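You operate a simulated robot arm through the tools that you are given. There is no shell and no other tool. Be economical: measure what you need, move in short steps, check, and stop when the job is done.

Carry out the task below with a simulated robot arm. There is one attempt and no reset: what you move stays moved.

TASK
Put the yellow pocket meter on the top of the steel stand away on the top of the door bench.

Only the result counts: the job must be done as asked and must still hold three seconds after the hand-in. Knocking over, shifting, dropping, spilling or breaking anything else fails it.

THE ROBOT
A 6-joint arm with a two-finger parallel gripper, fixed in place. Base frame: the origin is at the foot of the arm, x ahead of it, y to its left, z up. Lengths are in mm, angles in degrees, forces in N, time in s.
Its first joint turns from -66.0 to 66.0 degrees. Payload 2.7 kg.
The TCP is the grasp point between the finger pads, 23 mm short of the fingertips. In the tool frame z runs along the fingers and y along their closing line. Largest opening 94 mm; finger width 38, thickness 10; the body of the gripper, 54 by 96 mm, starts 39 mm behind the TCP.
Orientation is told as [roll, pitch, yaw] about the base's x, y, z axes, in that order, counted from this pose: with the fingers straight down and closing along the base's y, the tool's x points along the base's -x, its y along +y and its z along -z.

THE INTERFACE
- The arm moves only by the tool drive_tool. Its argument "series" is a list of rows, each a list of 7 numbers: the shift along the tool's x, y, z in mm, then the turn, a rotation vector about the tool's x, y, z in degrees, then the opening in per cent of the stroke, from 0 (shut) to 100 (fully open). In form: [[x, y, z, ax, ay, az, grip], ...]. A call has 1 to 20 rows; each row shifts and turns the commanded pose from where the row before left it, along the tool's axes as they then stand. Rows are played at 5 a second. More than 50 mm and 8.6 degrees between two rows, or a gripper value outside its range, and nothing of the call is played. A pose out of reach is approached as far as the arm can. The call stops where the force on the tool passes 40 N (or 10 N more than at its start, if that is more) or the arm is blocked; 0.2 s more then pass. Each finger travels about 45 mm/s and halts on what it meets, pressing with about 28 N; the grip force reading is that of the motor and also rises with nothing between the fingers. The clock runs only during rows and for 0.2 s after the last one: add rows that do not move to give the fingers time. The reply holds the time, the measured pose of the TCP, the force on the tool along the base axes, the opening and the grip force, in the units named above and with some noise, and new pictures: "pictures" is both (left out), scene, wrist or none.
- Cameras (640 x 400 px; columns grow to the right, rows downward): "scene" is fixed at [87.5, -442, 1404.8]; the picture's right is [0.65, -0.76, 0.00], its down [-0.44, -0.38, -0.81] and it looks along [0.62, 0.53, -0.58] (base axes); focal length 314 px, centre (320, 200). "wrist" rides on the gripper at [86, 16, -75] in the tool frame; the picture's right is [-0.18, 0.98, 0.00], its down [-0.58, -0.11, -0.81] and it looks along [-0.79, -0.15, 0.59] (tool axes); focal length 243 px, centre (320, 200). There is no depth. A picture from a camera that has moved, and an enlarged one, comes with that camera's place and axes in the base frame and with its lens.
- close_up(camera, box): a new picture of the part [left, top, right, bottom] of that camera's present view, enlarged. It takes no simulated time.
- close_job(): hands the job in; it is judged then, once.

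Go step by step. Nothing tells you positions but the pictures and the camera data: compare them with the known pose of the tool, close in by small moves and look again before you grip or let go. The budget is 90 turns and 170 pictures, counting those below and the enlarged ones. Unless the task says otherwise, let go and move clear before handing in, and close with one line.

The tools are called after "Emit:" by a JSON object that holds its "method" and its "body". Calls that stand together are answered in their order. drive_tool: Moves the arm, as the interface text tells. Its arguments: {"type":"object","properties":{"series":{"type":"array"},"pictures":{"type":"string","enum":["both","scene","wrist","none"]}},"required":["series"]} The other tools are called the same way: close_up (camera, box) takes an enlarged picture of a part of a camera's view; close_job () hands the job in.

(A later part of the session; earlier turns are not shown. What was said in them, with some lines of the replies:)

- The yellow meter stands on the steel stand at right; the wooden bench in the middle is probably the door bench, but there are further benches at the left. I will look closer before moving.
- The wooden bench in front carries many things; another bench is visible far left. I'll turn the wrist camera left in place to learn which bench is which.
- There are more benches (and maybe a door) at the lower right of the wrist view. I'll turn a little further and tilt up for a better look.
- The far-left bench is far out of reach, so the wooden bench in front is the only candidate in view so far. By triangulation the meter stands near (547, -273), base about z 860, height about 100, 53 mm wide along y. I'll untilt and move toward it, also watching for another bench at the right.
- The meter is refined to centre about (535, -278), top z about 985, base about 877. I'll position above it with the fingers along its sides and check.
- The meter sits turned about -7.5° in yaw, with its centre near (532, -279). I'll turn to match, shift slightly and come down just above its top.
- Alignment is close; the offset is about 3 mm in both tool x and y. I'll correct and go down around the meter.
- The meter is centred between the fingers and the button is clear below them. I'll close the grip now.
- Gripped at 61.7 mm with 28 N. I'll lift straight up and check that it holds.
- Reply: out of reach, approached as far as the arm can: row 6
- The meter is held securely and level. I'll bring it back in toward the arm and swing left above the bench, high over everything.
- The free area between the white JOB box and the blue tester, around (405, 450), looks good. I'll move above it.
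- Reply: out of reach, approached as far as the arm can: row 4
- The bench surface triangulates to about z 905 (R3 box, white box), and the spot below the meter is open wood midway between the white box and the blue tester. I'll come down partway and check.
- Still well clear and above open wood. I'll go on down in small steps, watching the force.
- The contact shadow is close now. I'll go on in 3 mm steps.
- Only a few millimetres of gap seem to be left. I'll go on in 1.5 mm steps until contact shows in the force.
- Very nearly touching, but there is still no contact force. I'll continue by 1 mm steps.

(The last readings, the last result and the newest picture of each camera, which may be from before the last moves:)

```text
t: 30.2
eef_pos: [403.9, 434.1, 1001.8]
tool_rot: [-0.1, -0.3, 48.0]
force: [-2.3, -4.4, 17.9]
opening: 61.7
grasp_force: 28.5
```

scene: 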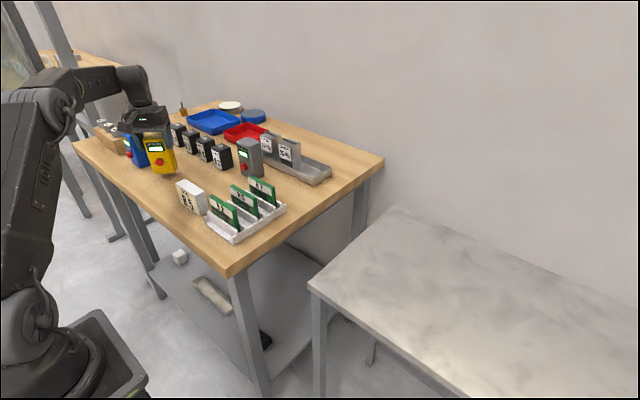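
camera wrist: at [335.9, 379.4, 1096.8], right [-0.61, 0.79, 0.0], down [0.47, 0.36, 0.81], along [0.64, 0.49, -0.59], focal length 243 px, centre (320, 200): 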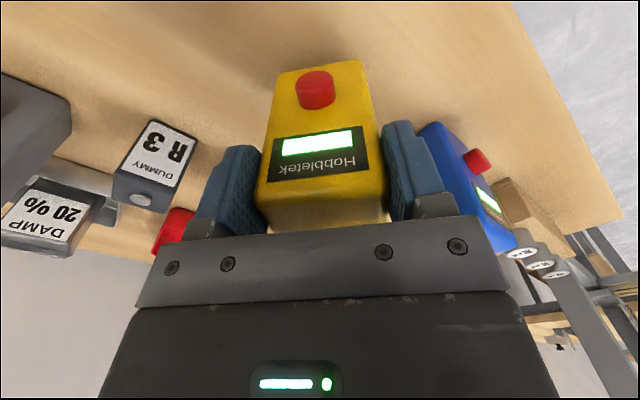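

Contact is clear (18 N up). I'll ease off 1 mm and open the fingers.

Emit:
{"method": "drive_tool", "body": {"series": [[0, 0, -1, 0, 0, 0, 30], [0, 0, 0, 0, 0, 0, 65], [0, 0, 0, 0, 0, 0, 75], [0, 0, 0, 0, 0, 0, 90], [0, 0, 0, 0, 0, 0, 95], [0, 0, 0, 0, 0, 0, 95]]}}

Emit:
{"method": "close_up", "body": {"camera": "scene", "box": [90, 90, 250, 220]}}

```text
t: 31.6
eef_pos: [404.1, 434.5, 1000.1]
tool_rot: [0.0, -0.1, 48.1]
force: [0.0, 0.3, 0.2]
opening: 89.4
grasp_force: 0.1
camera wrist: at [334.5, 379.8, 1075.4], right [-0.61, 0.79, 0.0], down [0.47, 0.36, 0.81], along [0.64, 0.49, -0.59], focal length 243 px, centre (320, 200)
```

scene: 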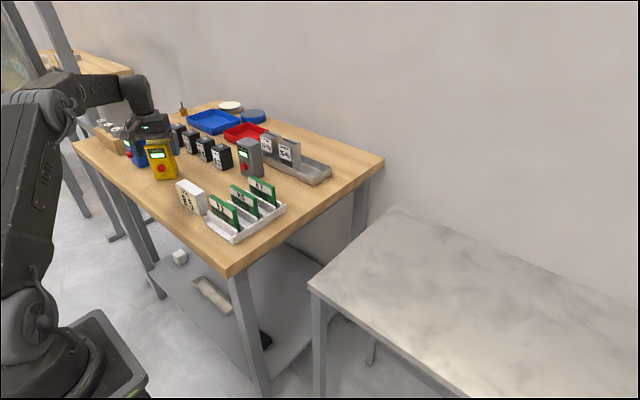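
wrist: 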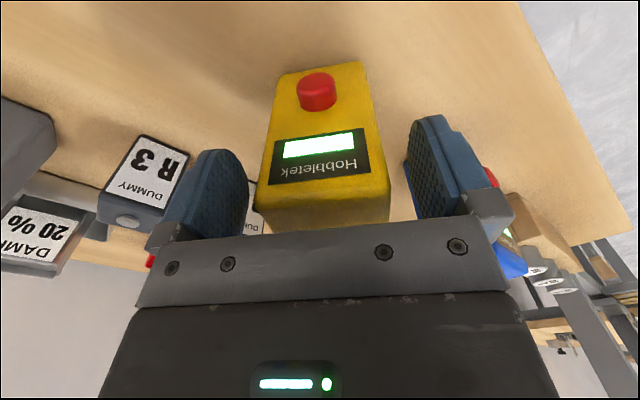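

```text
3.08 times, centred on (170, 155) of scene
camera zoom: at [87.5, -442.0, 1404.8], right [0.65, -0.76, 0.0], down [-0.44, -0.38, -0.81], along [0.62, 0.53, -0.58], focal length 967 px, centre (782, 338)
```

zoom: 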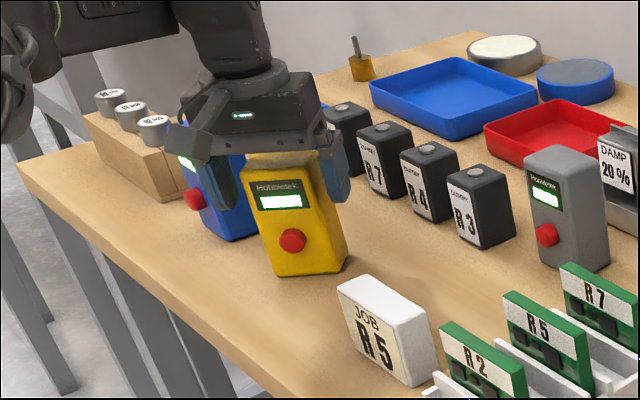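

The meter stands upright on the bench and the fingers are clear of it. I'll lift the gripper straight up.

Emit:
{"method": "drive_tool", "body": {"series": [[0, 0, -10, 0, 0, 0, 95], [0, 0, -20, 0, 0, 0, 95], [0, 0, -35, 0, 0, 0, 95], [0, 0, -35, 0, 0, 0, 95], [0, 0, 0, 0, 0, 0, 95], [40, 0, 0, 0, 0, 0, 95], [40, 0, 0, 0, 0, 0, 95], [0, 0, 0, 0, 0, 0, 95]]}}

Emit:
{"method": "close_up", "body": {"camera": "scene", "box": [70, 80, 270, 230]}}

```text
t: 33.4
eef_pos: [349.4, 374.7, 1100.1]
tool_rot: [0.1, -0.2, 48.2]
force: [0.4, 0.9, -0.6]
opening: 89.1
grasp_force: 0.1
camera wrist: at [280.8, 319.6, 1174.9], right [-0.61, 0.79, 0.0], down [0.47, 0.36, 0.81], along [0.64, 0.49, -0.59], focal length 243 px, centre (320, 200)
```

scene: 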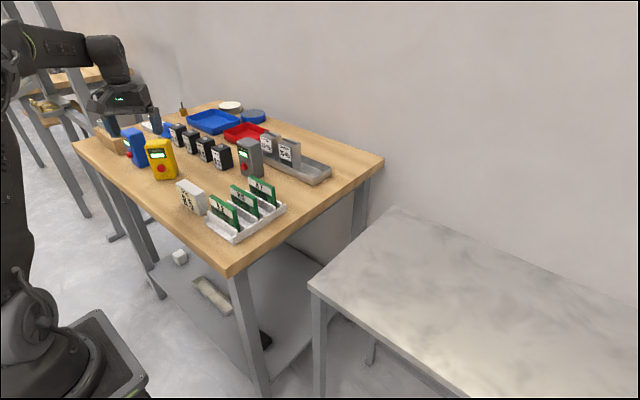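
wrist: 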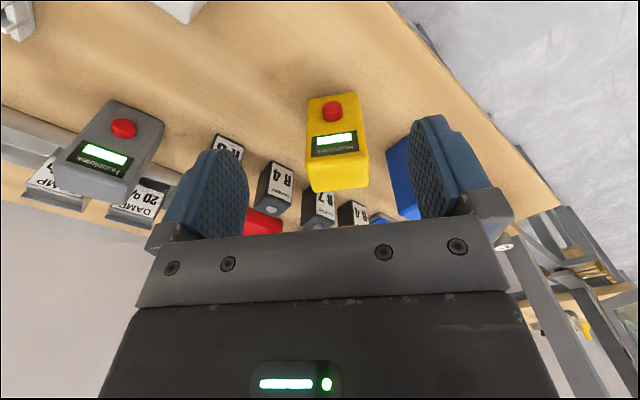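

```text
2.67 times, centred on (170, 155) of scene
camera zoom: at [87.5, -442.0, 1404.8], right [0.65, -0.76, 0.0], down [-0.44, -0.38, -0.81], along [0.62, 0.53, -0.58], focal length 838 px, centre (720, 320)
```

zoom: 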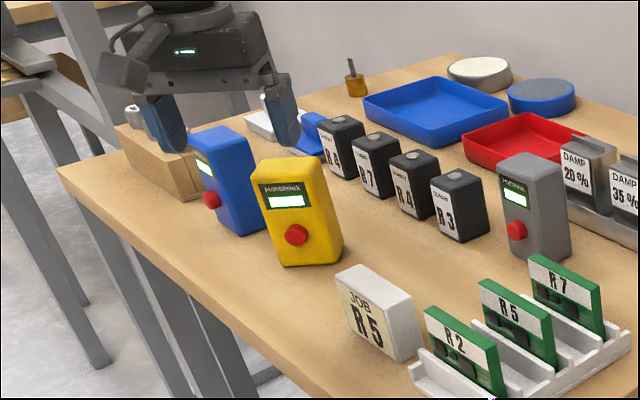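

The yellow meter stands upright on the wooden bench, nothing else has moved, and the gripper is clear. I'm handing in now.

Emit:
{"method": "close_job", "body": {}}

```text
The job is handed in.
```

I moved the yellow pocket meter from the steel stand to the wooden bench, where it stands upright between the white JOB box and the blue tester. I saw no door or bench label, so I took this one to be the door bench because it was the only bench within reach.
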